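You operate a simulated robot arm through the tools that you are given. There is no shell and no other tool.

You are at the controls of a simulated robot arm. One attempt, no reset.

TASK
Change the cap on the green cord end for the grey one.
Fine: pull the old cap off into the waste tray; press home the two caps that stand loose on the block's other cord ends.

Only the result counts: the job must be done as asked and must still hold three seconds after the hand-in. Knocking over, shifting, dropping, spilling or breaking anything else fails it. Lids that push on must go on centred and level and be pressed home; caps that screw on are set level and turned clockwise until they are tight.

THE ROBOT
A 6-joint arm with a two-finger gripper, fixed in place. Base frame: the origin is at the foot of the arm, x ahead of it, y to its left, z up. Units: mm, rad, N and s.
With the tool pointing down near the work surface it reaches from about 500 to 820 mm from the base axis. Its first joint turns from -2.897 to 2.897 rad. Payload 1.66 kg.
Tool frame: the origin (TCP) lies between the finger pads and is the grasp point; the fingertips stand 16 mm ahead of it; z points along the fingers, y is the line along which they close. Largest opening 111 mm; the body of the gripper starts 104 mm behind the TCP.
Orientation is that of the tool frame in the base frame, as [roll, pitch, yaw] about the fixed x, y, z axes, in that order (R = Rz(yaw) Ry(pitch) Rx(roll)). With the fingers straight down and closing along the base's y, the tool's x points along the base's -x, its y along +y and its z along -z.

THE INTERFACE
- The arm moves only by the tool servo_tool. Its argument "motion" is a list of rows, each a list of 7 numbers: the turn, a rotation vector about the tool's x, y, z in units of 8 degrees (1.0 is 8 degrees), then the shift along the tool's x, y, z in units of 25 mm (1.0 is 25 mm), then the gripper command, from -1 (fully open) to 1 (shut), values between in proportion. In form: [[wx, wy, wz, tx, ty, tz, hand], ...]. A call has 1 to 20 rows; each row shifts and turns the commanded pose from where the row before left it, along the tool's axes as they then stand. A call with a number of a shift or a turn outside -1 to 1 is refused whole. Each row takes 0.2 s and may step no farther than 50 mm and 0.15 rad from the row before; otherwise, or with a gripper value out of range, the whole call is refused. A pose out of reach is approached as far as the arm can. The call stops where the force on the tool passes 40 N (or 10 N more than at its start, if that is more) or the arm is blocked; 0.2 s more then pass. Each finger halts on what it meets, pressing with about 28 N; the grip force reading is that of the motor and also rises with nothing between the fingers. The clock runs only during rows and for 0.2 s after the last one: add rows that do not move to give the fingers time. The reply holds the time, the measured pose of the TCP, the force on the tool along the base axes, the opening and the grip force, in the units named above and with some noise, with the torque about the TCP (base axes, N m) and any sound that the robot's microphone picked up.
- Cameras (640 x 400 px; columns grow to the right, rows downward): "scene" is fixed at [57.6, 507.6, 1438.2]; the picture's right is [-0.56, -0.83, 0.00], its down [-0.48, 0.33, -0.82] and it looks along [0.67, -0.46, -0.58] (base axes); focal length 357 px, centre (320, 200). "wrist" rides on the gripper at [70, 14, -143] in the tool frame; the picture's right is [-0.19, 0.98, 0.00], its down [-0.87, -0.17, -0.47] and it looks along [-0.46, -0.09, 0.88] (tool axes); focal length 230 px, centre (320, 200). There is no depth. A picture from a camera that has moved, and an enlarged one, comes with that camera's place and axes in the base frame and with its lens. The place of the scene camera against the robot may be out by one fixed shift of up to 12 mm in any direction.
- grab_frame(camera): a new picture of that camera. The clock stands still meanwhile.
- move_column(by): slides the trunk up (or, below 0, down) by that many mm; the arm rides with it, the base frame stays. It gives what a move gives, with no picture.
- inspect(camera, box): a new picture of the part [left, top, right, bottom] of that camera's present view, enlarged. The clock stands still meanwhile.
- sign_off(): hands the job in; it is judged then, once.

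Nothing tells you positions but the pictures and the camera data. Unless the task says otherwise, let go and move clear before handing in.

The tools are called after "Request:" as name(argument=value, ...) on one line, values as JSON. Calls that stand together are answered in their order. servo_tool: Moves the arm, as the interface text tells. Its arguments: {"type":"object","properties":{"motion":{"type":"array","items":{"type":"array","items":{"type":"number"}}}},"required":["motion"]} The other tools are called the same way: move_column (by) slides the trunk up or down; grab_frame (camera) takes a picture; inspect (camera, box) takes an enlarged picture of a part of a camera's view; sign_off () hands the job in.

At the start:

```text
t: 0.0
ee_pos: [343.4, 183.3, 1190.7]
tool_rot: [-3.141, 0.0, -3.14]
wrist_force: [0.2, -0.1, 0.1]
moment: [0.02, -0.02, 0.02]
gripper_width: 111.0
finger_force: 0.0
trunk travel left (down, up): [-200.0, 390.0]
```

scene: 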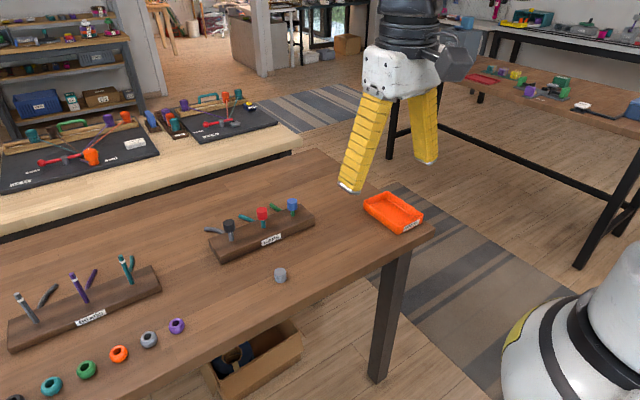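
wrist: 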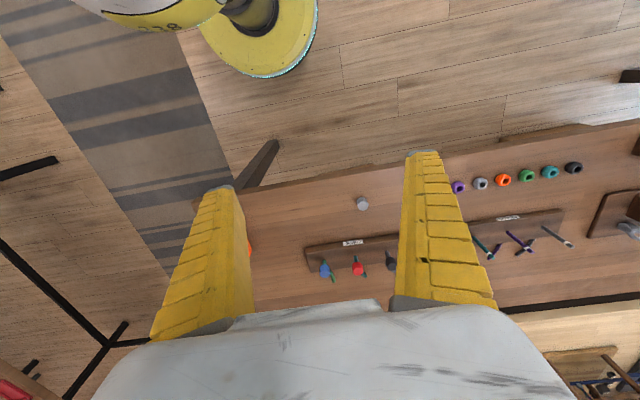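

I see a bench with a block holding cord ends with caps (black, red, blue), a grey cap standing loose on the bench and an orange tray. I'll enlarge the views to read the details first.

Request:
inspect(camera="scene", box=[190, 170, 350, 290])

Request:
inspect(camera="scene", box=[0, 230, 200, 400])

Request:
inspect(camera="scene", box=[340, 170, 460, 250])

Request:
inspect(camera="wrist", box=[290, 180, 410, 290])

```text
3.33 times, centred on (270, 230) of scene
camera zoom: at [57.6, 507.6, 1438.2], right [-0.56, -0.83, 0.0], down [-0.48, 0.33, -0.82], along [0.67, -0.46, -0.58], focal length 1189 px, centre (487, 100)
```

zoom: 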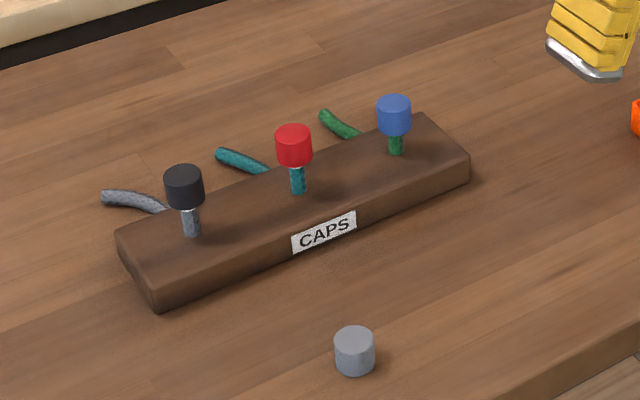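

```text
2.35 times, centred on (100, 315) of scene
camera zoom: at [57.6, 507.6, 1438.2], right [-0.56, -0.83, 0.0], down [-0.48, 0.33, -0.82], along [0.67, -0.46, -0.58], focal length 839 px, centre (838, -71)
```

zoom: 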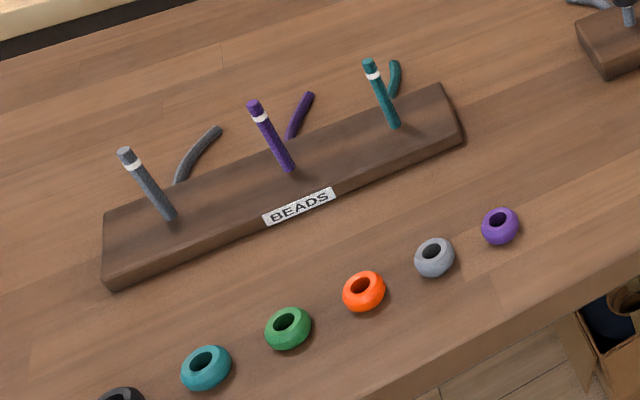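

```text
5.00 times, centred on (400, 210) of scene
camera zoom: at [57.6, 507.6, 1438.2], right [-0.56, -0.83, 0.0], down [-0.48, 0.33, -0.82], along [0.67, -0.46, -0.58], focal length 1783 px, centre (-80, 150)
```

zoom: 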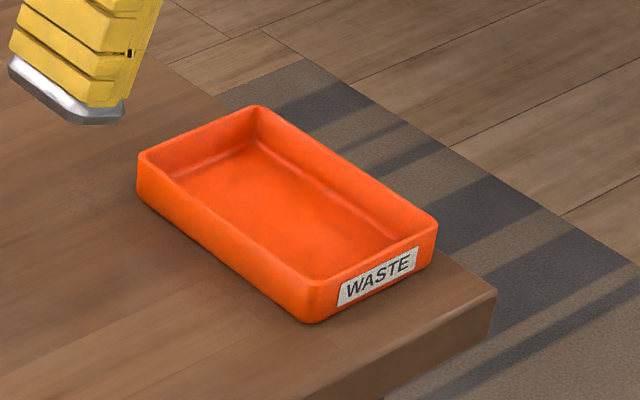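

```text
3.64 times, centred on (350, 235) of wrist
camera zoom: at [273.7, 196.7, 1334.3], right [0.19, 0.98, 0.0], down [0.87, -0.17, 0.47], along [0.46, -0.09, -0.88], focal length 837 px, centre (211, 73)
```

zoom: 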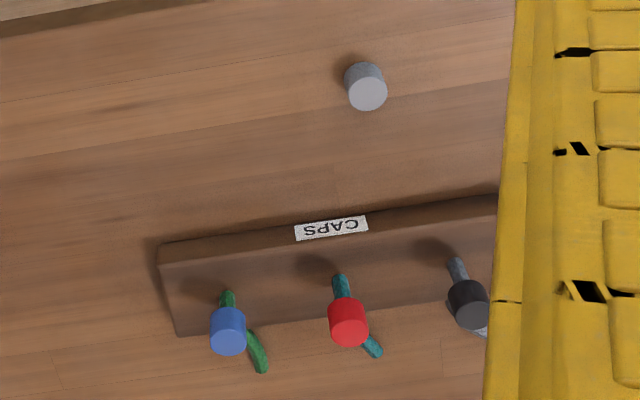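

The blue cap sits on the green cord; the black cap (grey cord) and red cap (teal cord) seem to be the loose ones; the grey cap stands alone near the bench's near edge and the orange WASTE tray is to the right. I'll move the arm closer, staying well above, to get better views from the wrist camera.

Request:
servo_tool(motion=[[0, 0, 0, -0.535, 0.085, 0.9, -1], [0, 0, 0, -0.535, 0.085, 0.9, -1], [0, 0, 0, -0.535, 0.085, 0.9, -1], [0, 0, 0, -0.535, 0.085, 0.9, -1], [0, 0, 0, -0.535, 0.085, 0.9, -1], [0, 0, 0, -0.535, 0.085, 0.9, -1]])

```text
t: 1.4
ee_pos: [423.5, 199.1, 1055.9]
tool_rot: [-3.142, 0.0, -3.142]
wrist_force: [0.8, -1.0, -0.3]
moment: [0.01, 0.0, 0.0]
gripper_width: 111.0
finger_force: 0.0
trunk travel left (down, up): [-200.0, 390.0]
```

Request:
grab_frame(camera="wrist")

Request:
grab_frame(camera="scene")

```text
taken
camera wrist: at [353.6, 210.6, 1198.8], right [0.19, 0.98, 0.0], down [0.87, -0.17, 0.47], along [0.46, -0.09, -0.88], focal length 230 px, centre (320, 200)
```

wrist: 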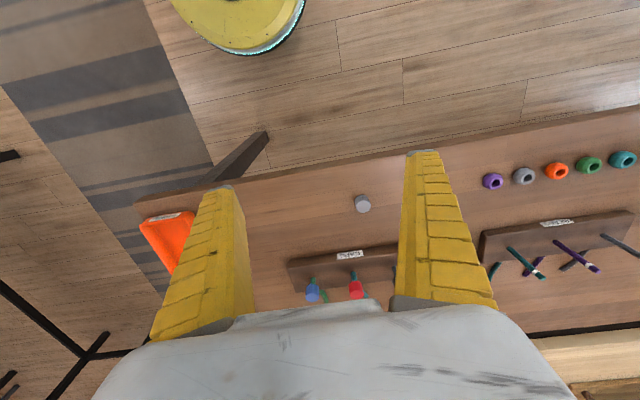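

```text
taken
```

scene: 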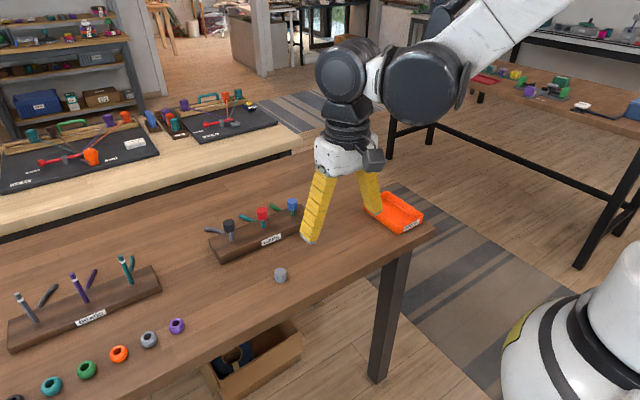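

I now have a second wrist view. I'll enlarge it to triangulate the grey cap, the block and the tray.

Request:
inspect(camera="wrist", box=[280, 180, 400, 310])

Request:
inspect(camera="wrist", box=[120, 190, 240, 290])

```text
3.08 times, centred on (340, 245) of wrist
camera zoom: at [353.6, 210.6, 1198.8], right [0.19, 0.98, 0.0], down [0.87, -0.17, 0.47], along [0.46, -0.09, -0.88], focal length 708 px, centre (258, 62)
```

zoom: 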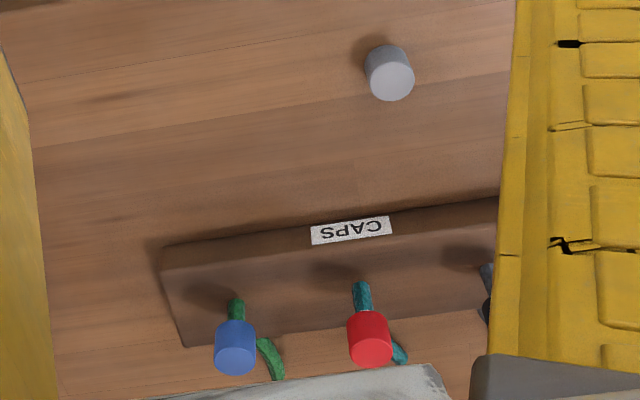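

```text
4.00 times, centred on (180, 240) of wrist
camera zoom: at [353.6, 210.6, 1198.8], right [0.19, 0.98, 0.0], down [0.87, -0.17, 0.47], along [0.46, -0.09, -0.88], focal length 920 px, centre (880, 40)
```

zoom: 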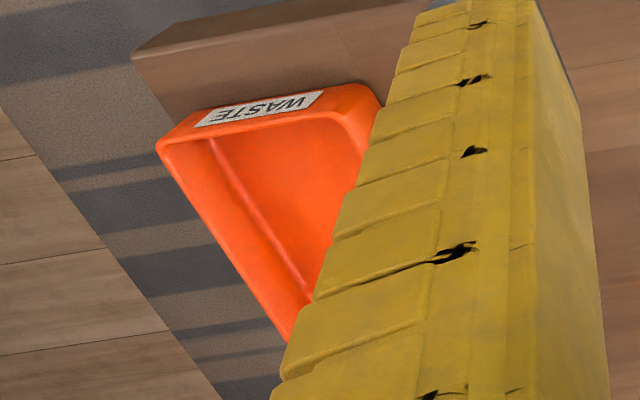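

The last two views lie along almost the same ray, so I need a sideways baseline. I'll move forward and a bit lower (still far above everything) and look again.

Request:
servo_tool(motion=[[0, 0, 0, -0.93, 0, 0.6, -1], [0, 0, 0, -0.93, 0, 0.6, -1], [0, 0, 0, -0.93, 0, 0.6, -1], [0, 0, 0, -0.93, 0, 0.6, -1], [0, 0, 0, -0.93, 0, 0.6, -1]])

Request:
grab_frame(camera="wrist")

```text
t: 2.6
ee_pos: [541.1, 196.3, 981.1]
tool_rot: [-3.141, 0.0, 3.141]
wrist_force: [0.9, -0.2, -1.3]
moment: [0.01, 0.0, -0.03]
gripper_width: 111.0
finger_force: 0.0
trunk travel left (down, up): [-200.0, 390.0]
```

```text
taken
camera wrist: at [471.3, 208.7, 1124.9], right [0.19, 0.98, 0.0], down [0.87, -0.17, 0.47], along [0.46, -0.09, -0.88], focal length 230 px, centre (320, 200)
```

wrist: 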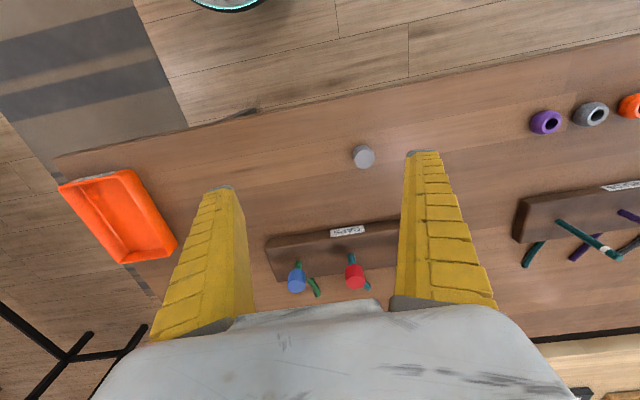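

Request:
inspect(camera="wrist", box=[330, 130, 400, 180])

Request:
inspect(camera="wrist", box=[260, 210, 400, 300])

Request:
inspect(camera="wrist", box=[40, 140, 200, 280])

```text
8.00 times, centred on (365, 155) of wrist
camera zoom: at [471.3, 208.7, 1124.9], right [0.19, 0.98, 0.0], down [0.87, -0.17, 0.47], along [0.46, -0.09, -0.88], focal length 1841 px, centre (-40, 560)
```

zoom: 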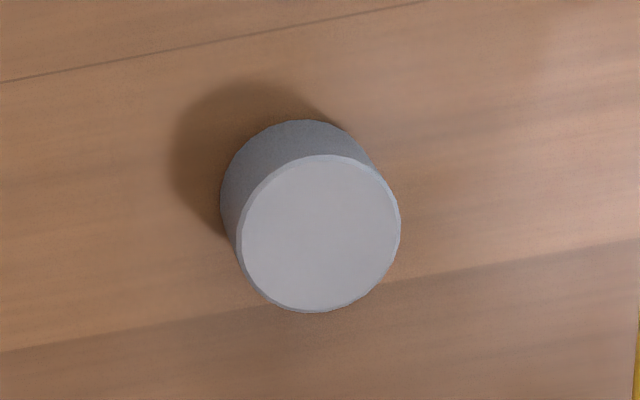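

```text
4.44 times, centred on (330, 255) of wrist
camera zoom: at [471.3, 208.7, 1124.9], right [0.19, 0.98, 0.0], down [0.87, -0.17, 0.47], along [0.46, -0.09, -0.88], focal length 1022 px, centre (276, -44)
```

zoom: 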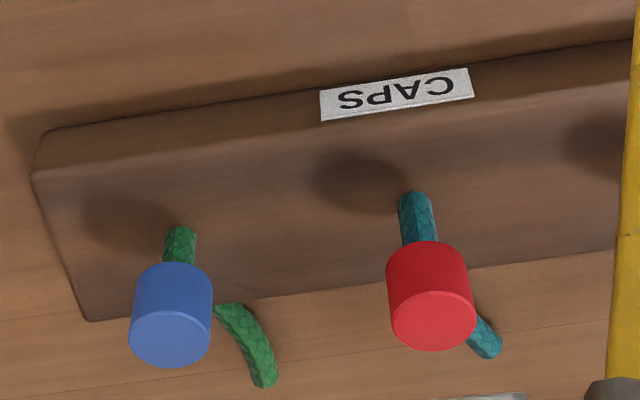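

```text
2.86 times, centred on (120, 210) of wrist
camera zoom: at [471.3, 208.7, 1124.9], right [0.19, 0.98, 0.0], down [0.87, -0.17, 0.47], along [0.46, -0.09, -0.88], focal length 657 px, centre (891, 171)
```

zoom: 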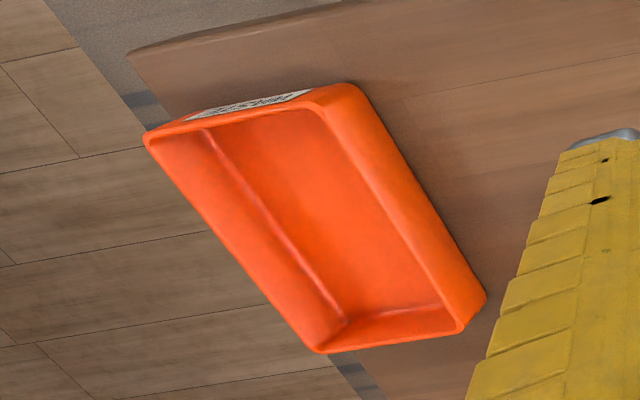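

Rough estimate so far: grey cap at about (586, 252) with its top near z ≈ 800, and the block row about 100 mm beyond it. I'll go to a lower pose nearer the block, still with clear height, to refine this.

Request:
servo_tool(motion=[[0, 0, 0, -0.3, 0.9, 0.4, -1], [0, 0, 0, -0.3, 0.9, 0.4, -1], [0, 0, 0, -0.3, 0.9, 0.4, -1], [0, 0, 0, -0.3, 0.9, 0.4, -1], [0, 0, 0, 0, 0, 0, -1], [0, 0, 0, 0, 0, 0, -1]])

Request:
grab_frame(camera="wrist")

Request:
inspect(camera="wrist", box=[240, 100, 400, 200])

Request:
inspect(camera="wrist", box=[240, 200, 400, 300])

```text
t: 4.0
ee_pos: [568.8, 285.7, 941.2]
tool_rot: [-3.141, 0.0, 3.14]
wrist_force: [0.2, -0.5, -0.1]
moment: [0.01, -0.02, -0.03]
gripper_width: 110.7
finger_force: 0.2
trunk travel left (down, up): [-200.0, 390.0]
```

```text
taken
camera wrist: at [498.8, 299.3, 1083.6], right [0.19, 0.98, 0.0], down [0.87, -0.17, 0.47], along [0.46, -0.09, -0.88], focal length 230 px, centre (320, 200)
```

wrist: 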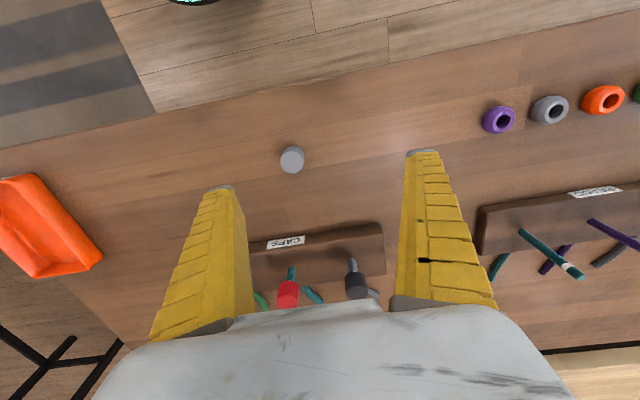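

```text
4.00 times, centred on (320, 150) of wrist
camera zoom: at [498.8, 299.3, 1083.6], right [0.19, 0.98, 0.0], down [0.87, -0.17, 0.47], along [0.46, -0.09, -0.88], focal length 920 px, centre (320, 400)
```

zoom: 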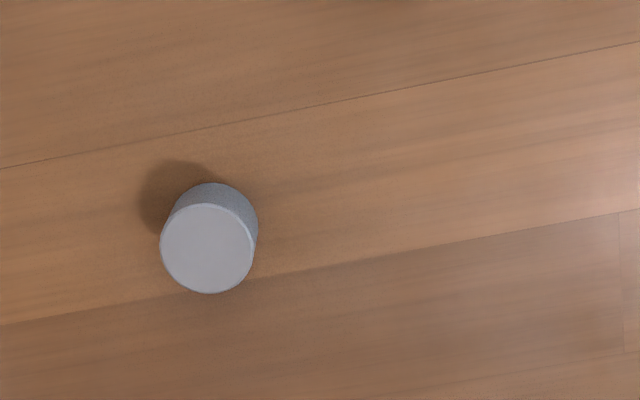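

```text
4.00 times, centred on (320, 250) of wrist
camera zoom: at [498.8, 299.3, 1083.6], right [0.19, 0.98, 0.0], down [0.87, -0.17, 0.47], along [0.46, -0.09, -0.88], focal length 920 px, centre (320, 0)
```

zoom: 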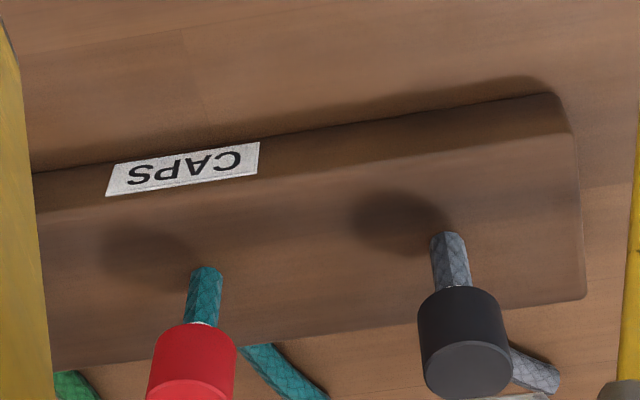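

Grey cap resolved: top centre about (579, 250, 822), bench surface about z ≈ 800, diameter about 28. The block caps need a closer view, so I'll move forward over the bench, keeping the fingertips above z ≈ 940.

Request:
servo_tool(motion=[[0, 0, 0, -0.8, -0.86, -0.2, -1], [0, 0, 0, -0.8, -0.86, -0.2, -1], [0, 0, 0, -0.8, -0.86, -0.2, -1], [0, 0, 0, -0.8, -0.86, -0.2, -1], [0, 0, 0, 0, 0, 0, -1], [0, 0, 0, 0, 0, 0, -1]])

Request:
grab_frame(camera="wrist")

Request:
inspect(camera="wrist", box=[240, 160, 400, 260])

Request:
inspect(camera="scene", box=[190, 170, 350, 290])

```text
t: 5.4
ee_pos: [647.9, 198.4, 961.6]
tool_rot: [3.14, 0.0, 3.141]
wrist_force: [0.5, 0.0, -0.2]
moment: [-0.02, 0.0, 0.0]
gripper_width: 111.1
finger_force: 0.1
trunk travel left (down, up): [-200.0, 390.0]
```

```text
taken
camera wrist: at [578.5, 211.9, 1104.7], right [0.19, 0.98, 0.0], down [0.87, -0.17, 0.47], along [0.46, -0.09, -0.88], focal length 230 px, centre (320, 200)
```

wrist: 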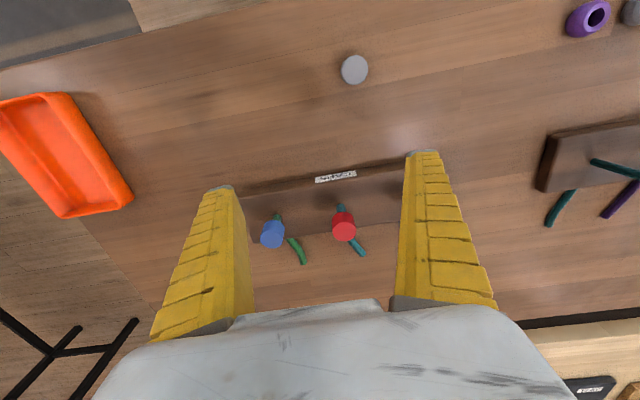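

```text
4.00 times, centred on (320, 210) of wrist
camera zoom: at [578.5, 211.9, 1104.7], right [0.19, 0.98, 0.0], down [0.87, -0.17, 0.47], along [0.46, -0.09, -0.88], focal length 920 px, centre (320, 160)
```

zoom: 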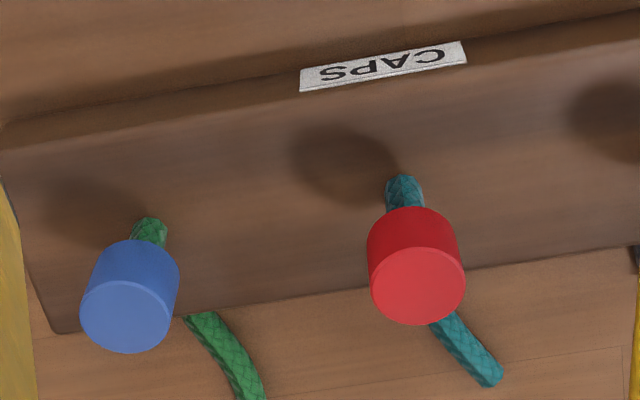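

```text
3.33 times, centred on (270, 230) of scene
camera zoom: at [57.6, 507.6, 1438.2], right [-0.56, -0.83, 0.0], down [-0.48, 0.33, -0.82], along [0.67, -0.46, -0.58], focal length 1189 px, centre (487, 100)
```

zoom: 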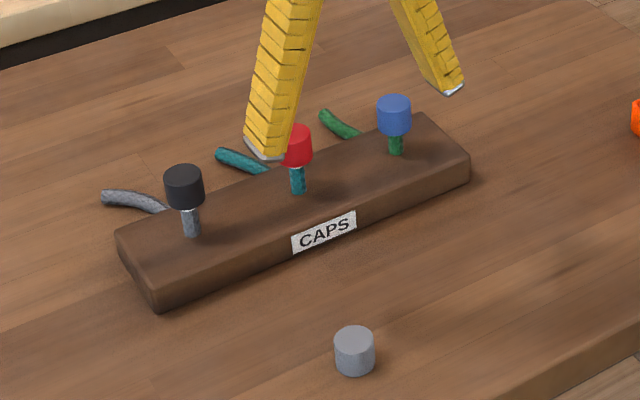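

The block row runs along y at x ≈ 740: blue at y ≈ 119 (top z ≈ 876), red at y ≈ 209 (top ≈ 884) and black at y ≈ 299 (top ≈ 884), so red and black stand about 8 mm proud. I'll move above the blue cap with the fingers partly closed and check the alignment.

Request:
servo_tool(motion=[[0, 0, 0, -0.92, -0.79, 0, -0.1], [0, 0, 0, -0.92, -0.79, 0, -0.1], [0, 0, 0, -0.92, -0.79, 0, -0.1], [0, 0, 0, -0.92, -0.79, 0, -0.1], [0, 0, 0, 0, 0, 0.6, -0.1], [0, 0, 0, 0, 0, 0.6, -0.1], [0, 0, 0, 0, 0, 0, -0.1], [0, 0, 0, 0, 0, 0, -0.1]])

Request:
grab_frame(camera="wrist")

Request:
grab_frame(camera="scene")

```text
t: 7.2
ee_pos: [742.9, 119.9, 929.8]
tool_rot: [-3.14, 0.002, -3.141]
wrist_force: [-0.3, 0.0, 0.3]
moment: [-0.04, -0.01, -0.03]
gripper_width: 63.1
finger_force: 1.5
trunk travel left (down, up): [-200.0, 390.0]
```

```text
taken
camera wrist: at [672.4, 133.5, 1074.5], right [0.19, 0.98, 0.0], down [0.87, -0.17, 0.47], along [0.46, -0.09, -0.88], focal length 230 px, centre (320, 200)
```

wrist: 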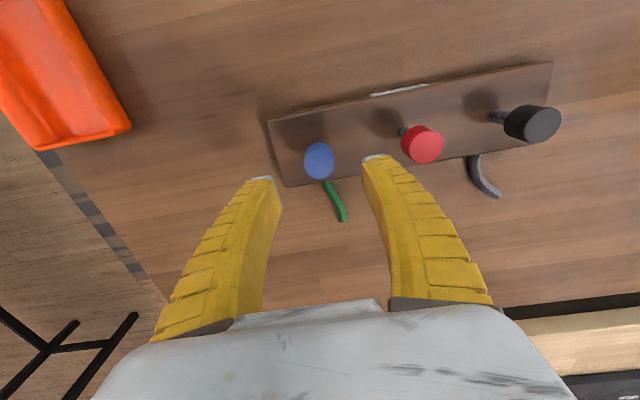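

```text
taken
```

scene: 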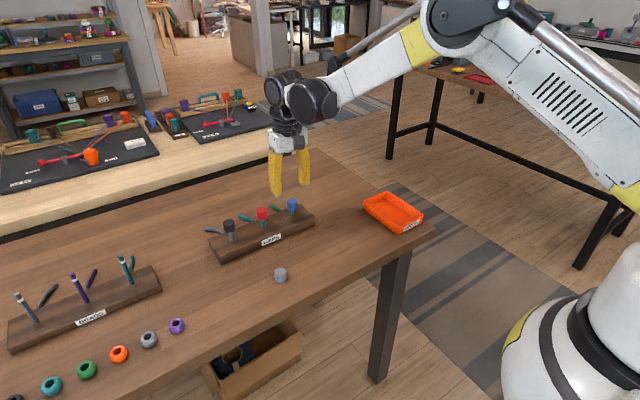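

Request:
inspect(camera="wrist", box=[240, 120, 400, 220])

Request:
inspect(camera="wrist", box=[420, 60, 580, 160])

Request:
inspect(camera="wrist", box=[0, 0, 160, 160])

```text
4.00 times, centred on (320, 170) of wrist
camera zoom: at [672.4, 133.5, 1074.5], right [0.19, 0.98, 0.0], down [0.87, -0.17, 0.47], along [0.46, -0.09, -0.88], focal length 920 px, centre (320, 320)
```

zoom: 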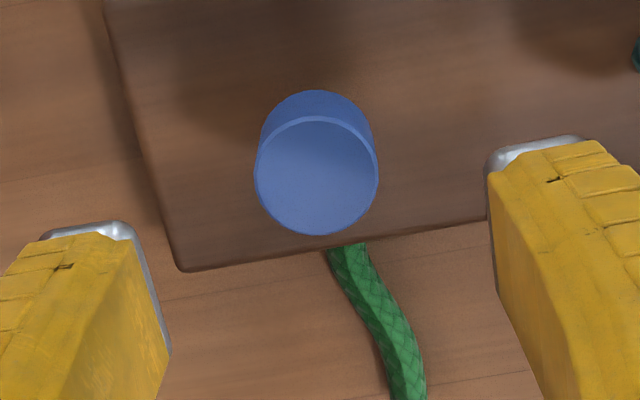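

```text
4.00 times, centred on (500, 110) of wrist
camera zoom: at [672.4, 133.5, 1074.5], right [0.19, 0.98, 0.0], down [0.87, -0.17, 0.47], along [0.46, -0.09, -0.88], focal length 920 px, centre (-400, 560)
```

zoom: 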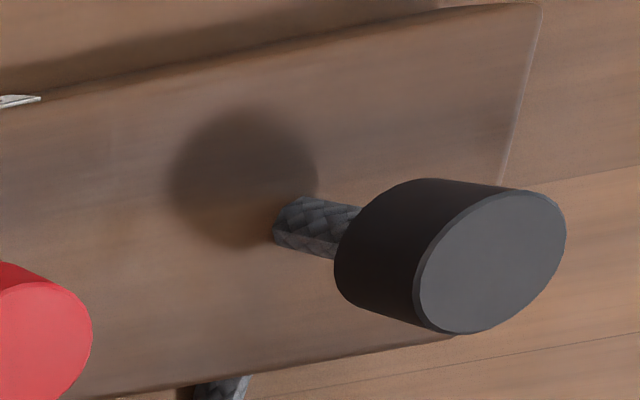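

```text
2.50 times, centred on (80, 80) of wrist
camera zoom: at [672.4, 133.5, 1074.5], right [0.19, 0.98, 0.0], down [0.87, -0.17, 0.47], along [0.46, -0.09, -0.88], focal length 575 px, centre (920, 500)
```

zoom: 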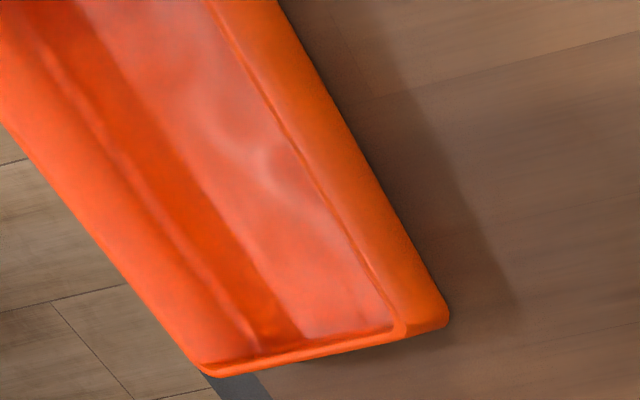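

The blue cap top resolves to about (739, 119.7, 877), and the tool is only about 3.4 mm too far forward. I'll correct that, lower around the cap without gripping and check the picture.

Request:
servo_tool(motion=[[0, 0, 0, 0.136, 0, 0.2, -0.1], [0, 0, 0, 0, 0, 0.8, -0.1], [0, 0, 0, 0, 0, 0.8, -0.1], [0, 0, 0, 0, 0, 0.78, -0.1], [0, 0, 0, 0, 0, 0, -0.1], [0, 0, 0, 0, 0, 0, -0.1]])

Request:
grab_frame(camera="wrist")

Request:
inspect(camera="wrist", box=[240, 140, 400, 240])

Request:
inspect(camera="scene", box=[230, 170, 350, 260])

```text
t: 8.6
ee_pos: [738.3, 120.0, 867.2]
tool_rot: [3.141, 0.001, -3.141]
wrist_force: [-0.4, 0.0, 0.6]
moment: [0.0, -0.01, -0.01]
gripper_width: 62.8
finger_force: 1.7
trunk travel left (down, up): [-200.0, 390.0]
```

```text
taken
camera wrist: at [669.1, 133.5, 1009.5], right [0.19, 0.98, 0.0], down [0.87, -0.17, 0.47], along [0.46, -0.09, -0.88], focal length 230 px, centre (320, 200)
```

wrist: 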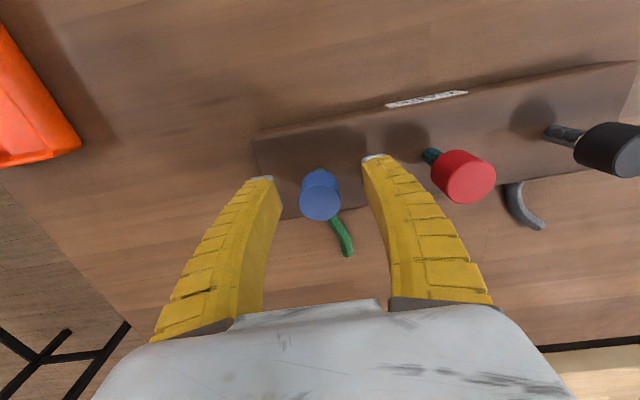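

```text
4.00 times, centred on (320, 190) of wrist
camera zoom: at [669.1, 133.5, 1009.5], right [0.19, 0.98, 0.0], down [0.87, -0.17, 0.47], along [0.46, -0.09, -0.88], focal length 920 px, centre (320, 240)
```

zoom: 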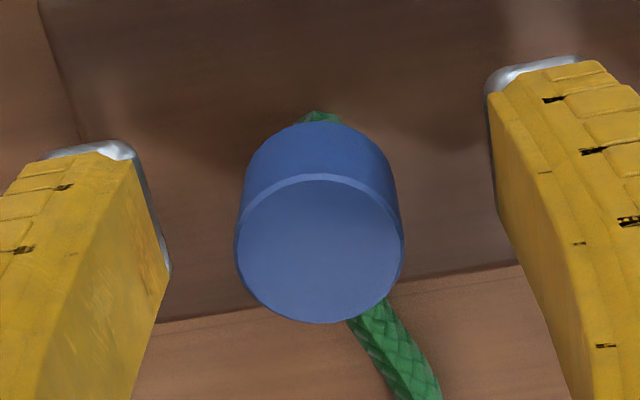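

```text
4.44 times, centred on (290, 215) of scene
camera zoom: at [57.6, 507.6, 1438.2], right [-0.56, -0.83, 0.0], down [-0.48, 0.33, -0.82], along [0.67, -0.46, -0.58], focal length 1585 px, centre (453, 133)
```

zoom: 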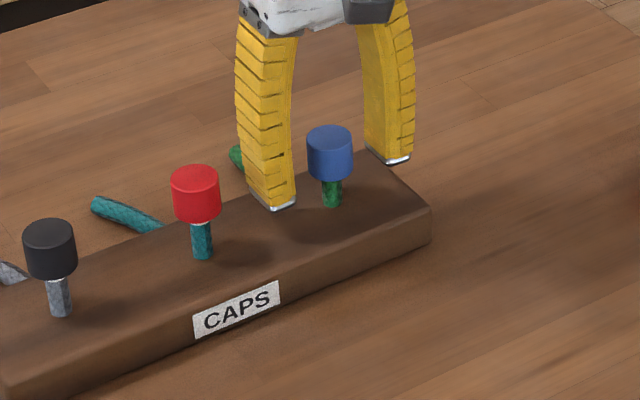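

The blue cap is centred between the fingers within about 1 mm and the pads straddle it. I'll close on it now and read the forces before pulling.

Request:
servo_tool(motion=[[0, 0, 0, 0, 0, 0, 1], [0, 0, 0, 0, 0, 0, 1], [0, 0, 0, 0, 0, 0, 1]])

```text
t: 9.4
ee_pos: [739.3, 119.8, 866.4]
tool_rot: [-3.141, 0.0, 3.141]
wrist_force: [0.5, -2.0, 1.5]
moment: [0.02, 0.02, 0.0]
gripper_width: 20.9
finger_force: 27.5
trunk travel left (down, up): [-200.0, 390.0]
```

Request:
inspect(camera="wrist", box=[240, 140, 400, 240])

Request:
inspect(camera="scene", box=[230, 170, 350, 260])

```text
4.00 times, centred on (320, 190) of wrist
camera zoom: at [669.2, 133.2, 1009.6], right [0.19, 0.98, 0.0], down [0.87, -0.17, 0.47], along [0.46, -0.09, -0.88], focal length 920 px, centre (320, 240)
```

zoom: 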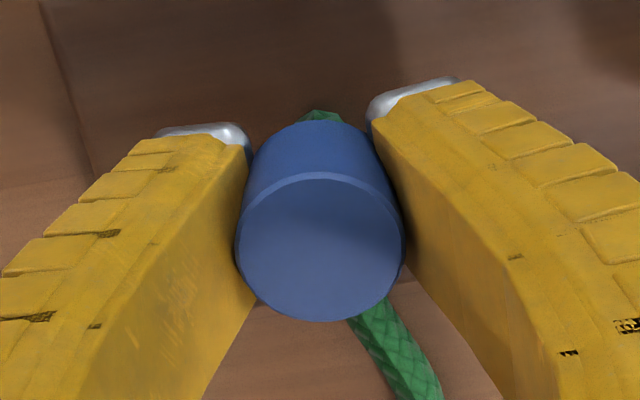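

```text
4.44 times, centred on (290, 215) of scene
camera zoom: at [57.6, 507.6, 1438.2], right [-0.56, -0.83, 0.0], down [-0.48, 0.33, -0.82], along [0.67, -0.46, -0.58], focal length 1585 px, centre (453, 133)
```

zoom: 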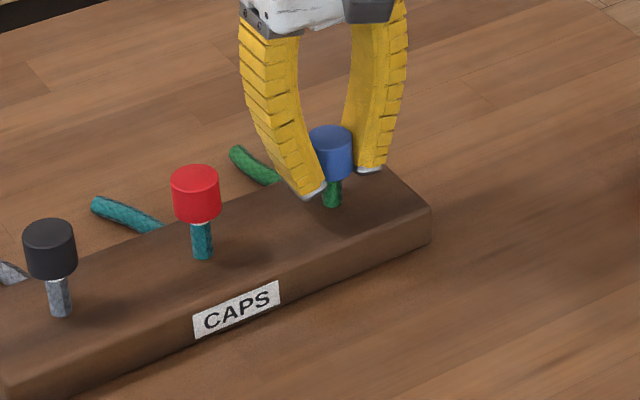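

The compliant fingers have wrapped the blue cap snugly and the block hasn't moved. I'll pull straight up in small steps.

Request:
servo_tool(motion=[[0, 0, 0, 0, 0, -0.12, 1], [0, 0, 0, 0, 0, -0.12, 1], [0, 0, 0, 0, 0, -0.12, 1], [0, 0, 0, 0, 0, -0.12, 1]])

Request:
inspect(camera="scene", box=[230, 170, 350, 260])

```text
t: 10.4
ee_pos: [738.6, 120.2, 879.8]
tool_rot: [3.141, 0.0, 3.141]
wrist_force: [-0.1, 0.8, 0.1]
moment: [-0.01, -0.01, 0.0]
gripper_width: 19.5
finger_force: 27.5
trunk travel left (down, up): [-200.0, 390.0]
```

```text
4.44 times, centred on (290, 215) of scene
camera zoom: at [57.6, 507.6, 1438.2], right [-0.56, -0.83, 0.0], down [-0.48, 0.33, -0.82], along [0.67, -0.46, -0.58], focal length 1585 px, centre (453, 133)
```

zoom: 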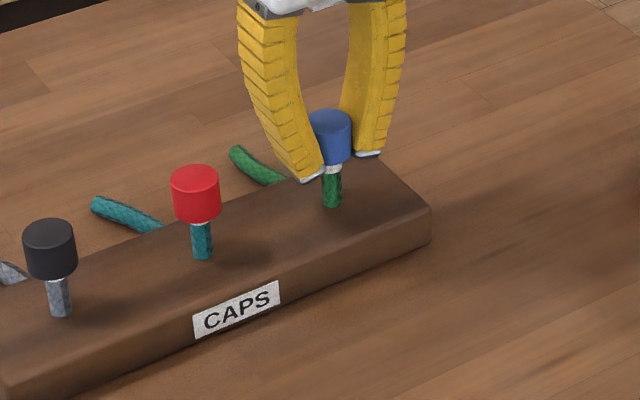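

The cap is sliding up with nothing holding it back (force near zero), and the cord's white band is now showing. I'll keep lifting straight up until it is clear.

Request:
servo_tool(motion=[[0, 0, 0, 0, 0, -0.3, 1], [0, 0, 0, 0, 0, -0.3, 1], [0, 0, 0, 0, 0, -0.4, 1], [0, 0, 0, 0, 0, -0.6, 1], [0, 0, 0, 0, 0, -0.8, 1], [0, 0, 0, 0, 0, -0.8, 1], [0, 0, 0, 0, 0, 0, 1]])

Request:
inspect(camera="scene", box=[230, 130, 350, 260])

Request:
grab_frame(camera="wrist")

```text
t: 12.0
ee_pos: [738.4, 121.4, 960.1]
tool_rot: [-3.141, 0.0, -3.141]
wrist_force: [0.4, -0.5, 0.2]
moment: [-0.01, 0.01, -0.01]
gripper_width: 18.7
finger_force: 28.6
trunk travel left (down, up): [-200.0, 390.0]
```

```text
3.08 times, centred on (290, 195) of scene
camera zoom: at [57.6, 507.6, 1438.2], right [-0.56, -0.83, 0.0], down [-0.48, 0.33, -0.82], along [0.67, -0.46, -0.58], focal length 1097 px, centre (412, 215)
```

zoom: 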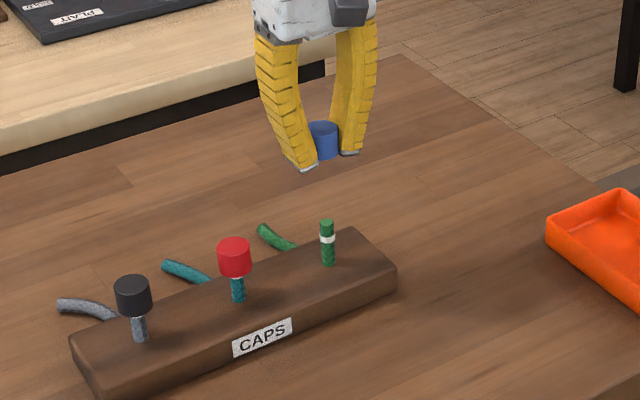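

```text
taken
camera wrist: at [668.2, 134.1, 1102.6], right [0.19, 0.98, 0.0], down [0.87, -0.17, 0.47], along [0.46, -0.09, -0.88], focal length 230 px, centre (320, 200)
```

wrist: 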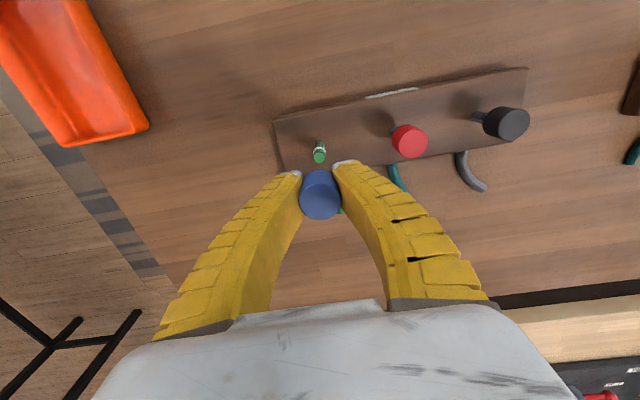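

The blue cap is off and held in the fingers, and the green cord end is bare and upright. I'll carry the cap at this height toward the waste tray and look again.

Request:
servo_tool(motion=[[0, 0, 0, 0.59, -0.905, 0, 1], [0, 0, 0, 0.59, -0.905, 0, 1], [0, 0, 0, 0.59, -0.905, 0, 1], [0, 0, 0, 0.59, -0.905, 0, 1], [0, 0, 0, 0.59, -0.905, 0, 1], [0, 0, 0, 0.59, -0.905, 0, 1], [0, 0, 0, 0.59, -0.905, 0, 1], [0, 0, 0, 0.59, -0.905, 0, 1], [0, 0, 0, 0, 0, 0, 1]])

Request:
grab_frame(camera="wrist")

Request:
grab_frame(camera="scene")

```text
t: 14.0
ee_pos: [621.0, -61.4, 957.4]
tool_rot: [3.141, 0.0, -3.141]
wrist_force: [-0.8, -0.1, -0.1]
moment: [0.02, 0.0, -0.03]
gripper_width: 17.6
finger_force: 28.0
trunk travel left (down, up): [-200.0, 390.0]
```

```text
taken
camera wrist: at [550.8, -47.8, 1101.0], right [0.19, 0.98, 0.0], down [0.87, -0.17, 0.47], along [0.46, -0.09, -0.88], focal length 230 px, centre (320, 200)
```

wrist: 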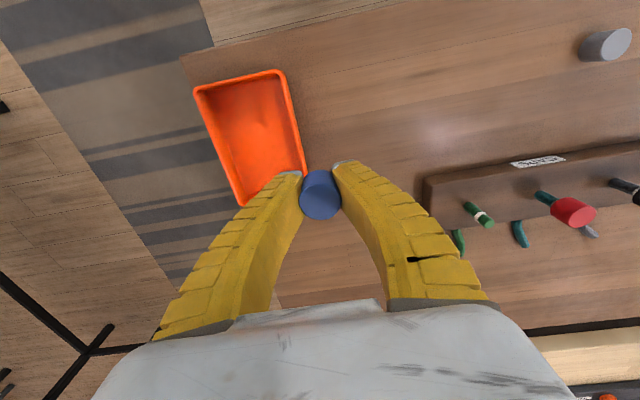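

```text
taken
```

scene: 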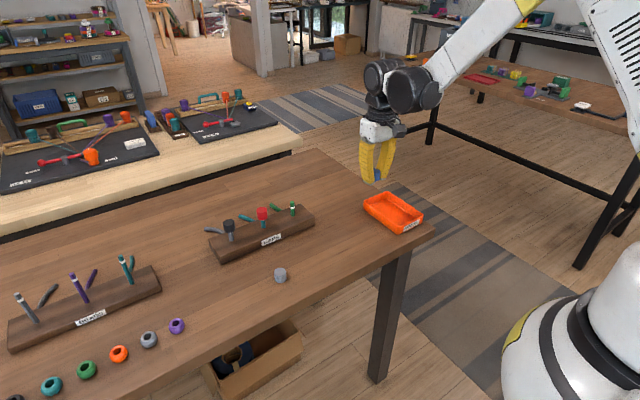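

The tray spans roughly x 535–685, y −186 to −85, with its floor near z ≈ 803. I'll centre over it and lower partway to verify.

Request:
servo_tool(motion=[[0, 0, 0, 0.09, -0.745, 0, 1], [0, 0, 0, 0.09, -0.745, 0, 1], [0, 0, 0, 0.09, -0.745, 0, 1], [0, 0, 0, 0.09, -0.745, 0, 1], [0, 0, 0, 0, 0, 0.8, 1], [0, 0, 0, 0, 0, 0.8, 1], [0, 0, 0, 0, 0, 0.8, 1], [0, 0, 0, 0, 0, 0.8, 1], [0, 0, 0, 0, 0, 0, 1]])

Request:
grab_frame(camera="wrist")

Request:
inspect(camera="scene", box=[340, 140, 460, 250])

```text
t: 16.0
ee_pos: [609.3, -134.4, 877.9]
tool_rot: [-3.14, 0.0, 3.14]
wrist_force: [-0.4, 1.0, -0.4]
moment: [0.03, 0.04, 0.0]
gripper_width: 17.2
finger_force: 27.1
trunk travel left (down, up): [-200.0, 390.0]
```

```text
taken
camera wrist: at [540.5, -121.2, 1021.0], right [0.19, 0.98, 0.0], down [0.87, -0.17, 0.47], along [0.46, -0.09, -0.88], focal length 230 px, centre (320, 200)
```

wrist: 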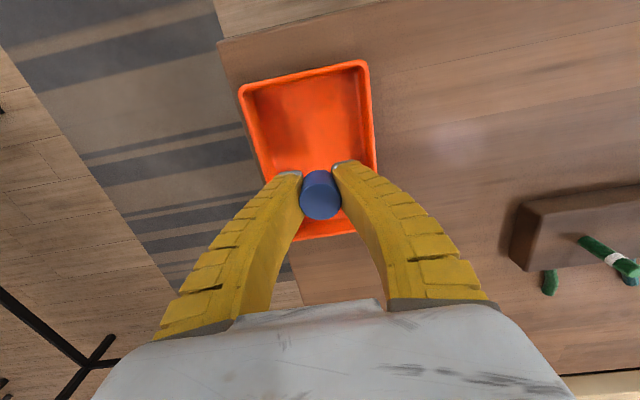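

```text
3.64 times, centred on (400, 195) of scene
camera zoom: at [57.6, 507.6, 1438.2], right [-0.56, -0.83, 0.0], down [-0.48, 0.33, -0.82], along [0.67, -0.46, -0.58], focal length 1297 px, centre (29, 218)
```

zoom: 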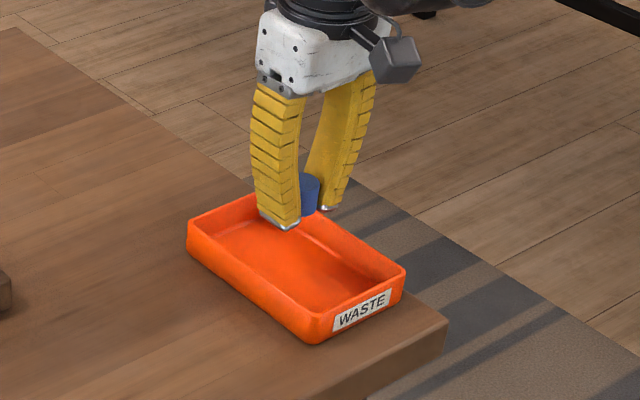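

The cap hangs centred over the tray (tray centre about (611, −135)). I'll lower inside the rim, release with a small opening so the fingers don't touch the walls, then rise.

Request:
servo_tool(motion=[[0, 0, 0, 0, 0, 0.5, 1], [0, 0, 0, 0, 0, 0.5, 1], [0, 0, 0, 0, 0, 0.5, 1], [0, 0, 0, 0, 0, 0.5, 1], [0, 0, 0, 0, 0, 0, 1], [0, 0, 0, 0, 0, 0, 1]])

Request:
inspect(camera="scene", box=[340, 140, 460, 250])

```text
t: 17.4
ee_pos: [610.5, -133.5, 826.6]
tool_rot: [3.14, 0.001, 3.14]
wrist_force: [0.2, 0.3, 0.6]
moment: [0.02, 0.01, 0.01]
gripper_width: 17.6
finger_force: 28.1
trunk travel left (down, up): [-200.0, 390.0]
```

```text
3.64 times, centred on (400, 195) of scene
camera zoom: at [57.6, 507.6, 1438.2], right [-0.56, -0.83, 0.0], down [-0.48, 0.33, -0.82], along [0.67, -0.46, -0.58], focal length 1297 px, centre (29, 218)
```

zoom: 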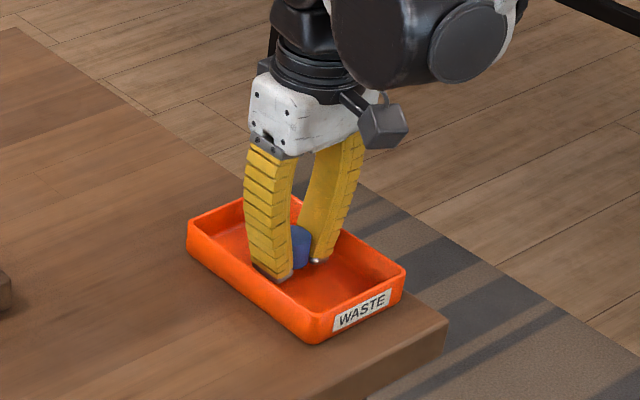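

Request:
servo_tool(motion=[[0, 0, 0, 0, 0, 0, 0.2], [0, 0, 0, 0, 0, 0, 0.2], [0, 0, 0, 0, 0, 0, 0.2], [0, 0, 0, 0, 0, 0, 0.2]])

Request:
inspect(camera="wrist", box=[220, 120, 420, 260])

Request:
inspect(camera="scene", box=[340, 140, 460, 250])

```text
t: 18.4
ee_pos: [609.8, -134.0, 828.0]
tool_rot: [3.141, -0.001, 3.141]
wrist_force: [0.2, -0.5, 0.4]
moment: [-0.04, 0.01, 0.0]
gripper_width: 46.9
finger_force: 1.4
trunk travel left (down, up): [-200.0, 390.0]
```

```text
2.86 times, centred on (320, 190) of wrist
camera zoom: at [540.2, -120.7, 971.1], right [0.19, 0.98, 0.0], down [0.87, -0.17, 0.47], along [0.46, -0.09, -0.88], focal length 657 px, centre (320, 229)
```

zoom: 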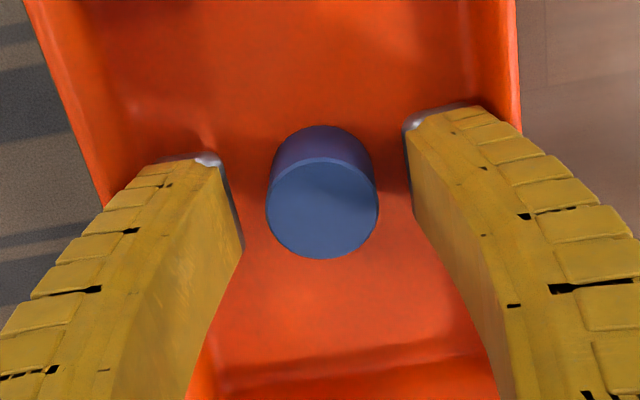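

```text
3.64 times, centred on (400, 195) of scene
camera zoom: at [57.6, 507.6, 1438.2], right [-0.56, -0.83, 0.0], down [-0.48, 0.33, -0.82], along [0.67, -0.46, -0.58], focal length 1297 px, centre (29, 218)
```

zoom: 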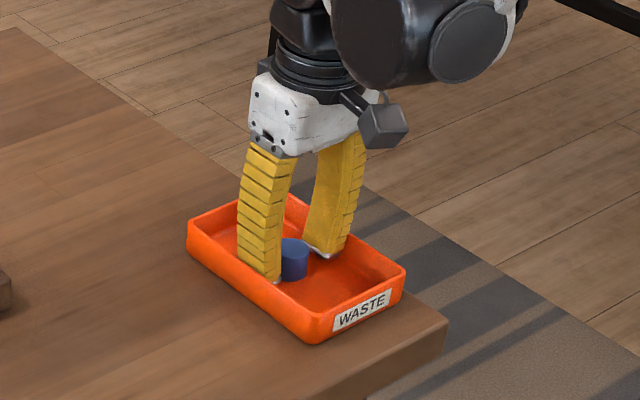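

The blue cap stands upright in the waste tray. I'll rise straight out and travel to the grey cap.

Request:
servo_tool(motion=[[0, 0, 0, 0, 0, -0.3, 0.2], [0, 0, 0, 0, 0, -0.6, 0.2], [0, 0, 0, 0, 0, -0.8, 0.2], [0, 0, 0, 0, 0, -0.8, 0.2], [0, 0, 0, 0, 0, -0.8, -0.1], [0, 0, 0, 0, 0, -0.7, -0.1], [0, 0, 0, 0.07, 0.9, 0, -0.1], [0, 0, 0, 0.07, 0.9, 0, -0.1], [0, 0, 0, 0.07, 0.9, 0, -0.1], [0, 0, 0, 0.07, 0.9, 0, -0.1], [0, 0, 0, 0.07, 0.9, 0, -0.1], [0, 0, 0, 0.07, 0.9, 0, -0.1], [0, 0, 0, 0.07, 0.9, 0, -0.1], [0, 0, 0, 0.07, 0.9, 0, -0.1], [0, 0, 0, 0.07, 0.9, 0, -0.1], [0, 0, 0, 0.07, 0.9, 0, -0.1]])

Request:
servo_tool(motion=[[0, 0, 0, 0.07, 0.9, 0, -0.1], [0, 0, 0, 0.07, 0.9, 0, -0.1], [0, 0, 0, 0.07, 0.9, 0, -0.1], [0, 0, 0, 0.07, 0.9, 0, -0.1], [0, 0, 0, 0.07, 0.9, 0, -0.1], [0, 0, 0, 0.07, 0.9, 0, -0.1], [0, 0, 0, 0.07, 0.9, 0, -0.1], [0, 0, 0, 0, 0, 0.6, -0.1], [0, 0, 0, 0, 0, 0.6, -0.1], [0, 0, 0, 0, 0, 0, -0.1], [0, 0, 0, 0, 0, 0, -0.1]])

Request:
grab_frame(camera="wrist")

Request:
inspect(camera="wrist", box=[240, 120, 400, 220])

Request:
grab_frame(camera="scene")

```text
t: 21.8
ee_pos: [595.0, 92.0, 929.5]
tool_rot: [3.141, 0.0, 3.139]
wrist_force: [0.2, -1.0, 0.1]
moment: [0.01, -0.01, -0.01]
gripper_width: 62.8
finger_force: 1.4
trunk travel left (down, up): [-200.0, 390.0]
```

```text
t: 24.2
ee_pos: [581.7, 247.7, 897.2]
tool_rot: [3.141, 0.0, 3.14]
wrist_force: [0.2, 0.6, 0.1]
moment: [-0.01, 0.03, -0.01]
gripper_width: 63.1
finger_force: 1.1
trunk travel left (down, up): [-200.0, 390.0]
```

```text
taken
camera wrist: at [512.0, 261.4, 1041.4], right [0.19, 0.98, 0.0], down [0.87, -0.17, 0.47], along [0.46, -0.09, -0.88], focal length 230 px, centre (320, 200)
```

wrist: 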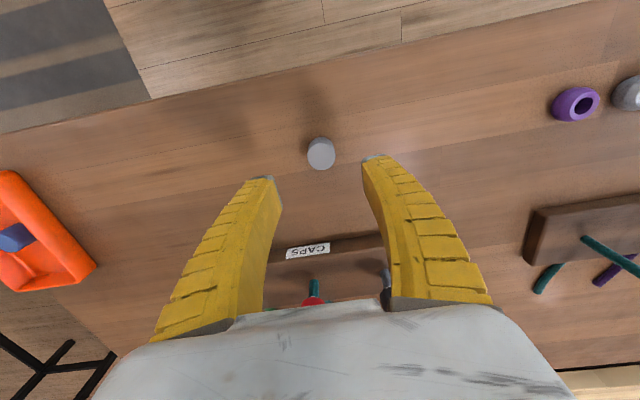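

```text
4.00 times, centred on (320, 170) of wrist
camera zoom: at [512.0, 261.4, 1041.4], right [0.19, 0.98, 0.0], down [0.87, -0.17, 0.47], along [0.46, -0.09, -0.88], focal length 920 px, centre (320, 320)
```

zoom: 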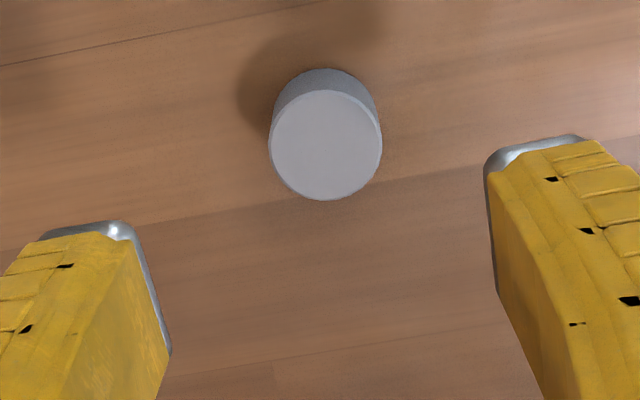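

```text
taken
```

scene: 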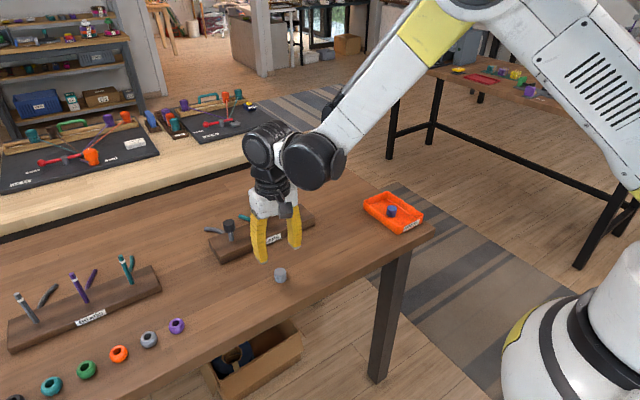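

The grey cap is about 3 mm behind and 2.4 mm left of the tool axis. I'll correct that, lower most of the way with the fingers straddling it and check before the last part.

Request:
servo_tool(motion=[[0, 0, 0, 0.122, 0.095, 0, -0.1], [0, 0, 0, 0, 0, 0.8, -0.1], [0, 0, 0, 0, 0, 0.8, -0.1], [0, 0, 0, 0, 0, 0.8, -0.1], [0, 0, 0, 0, 0, 0, -0.1], [0, 0, 0, 0, 0, 0, -0.1]])

Request:
inspect(camera="wrist", box=[240, 130, 400, 230])

Request:
inspect(camera="scene", box=[230, 220, 330, 300])

```text
t: 25.6
ee_pos: [578.4, 250.8, 840.3]
tool_rot: [3.14, -0.001, 3.141]
wrist_force: [-0.4, 0.3, 0.3]
moment: [0.0, -0.01, 0.04]
gripper_width: 63.1
finger_force: 1.5
trunk travel left (down, up): [-200.0, 390.0]
```

```text
4.00 times, centred on (320, 180) of wrist
camera zoom: at [508.5, 263.5, 982.9], right [0.19, 0.98, 0.0], down [0.87, -0.17, 0.47], along [0.46, -0.09, -0.88], focal length 920 px, centre (320, 280)
```

zoom: 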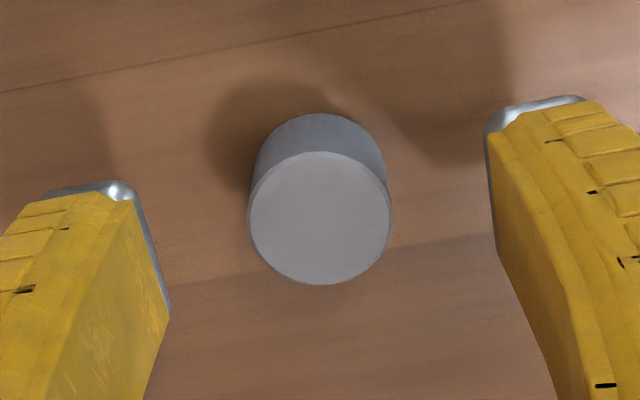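

```text
5.00 times, centred on (280, 260) of scene
camera zoom: at [57.6, 507.6, 1438.2], right [-0.56, -0.83, 0.0], down [-0.48, 0.33, -0.82], along [0.67, -0.46, -0.58], focal length 1783 px, centre (520, -100)
```

zoom: 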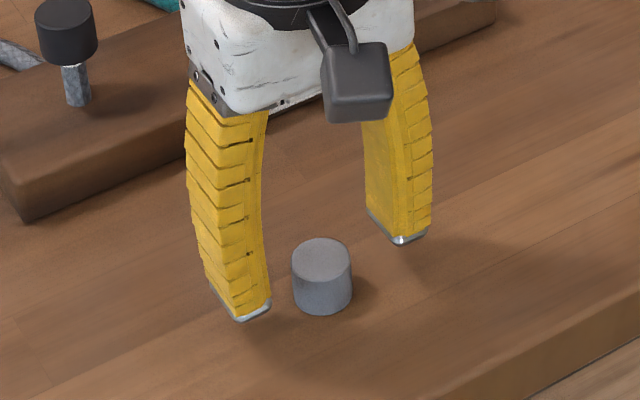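

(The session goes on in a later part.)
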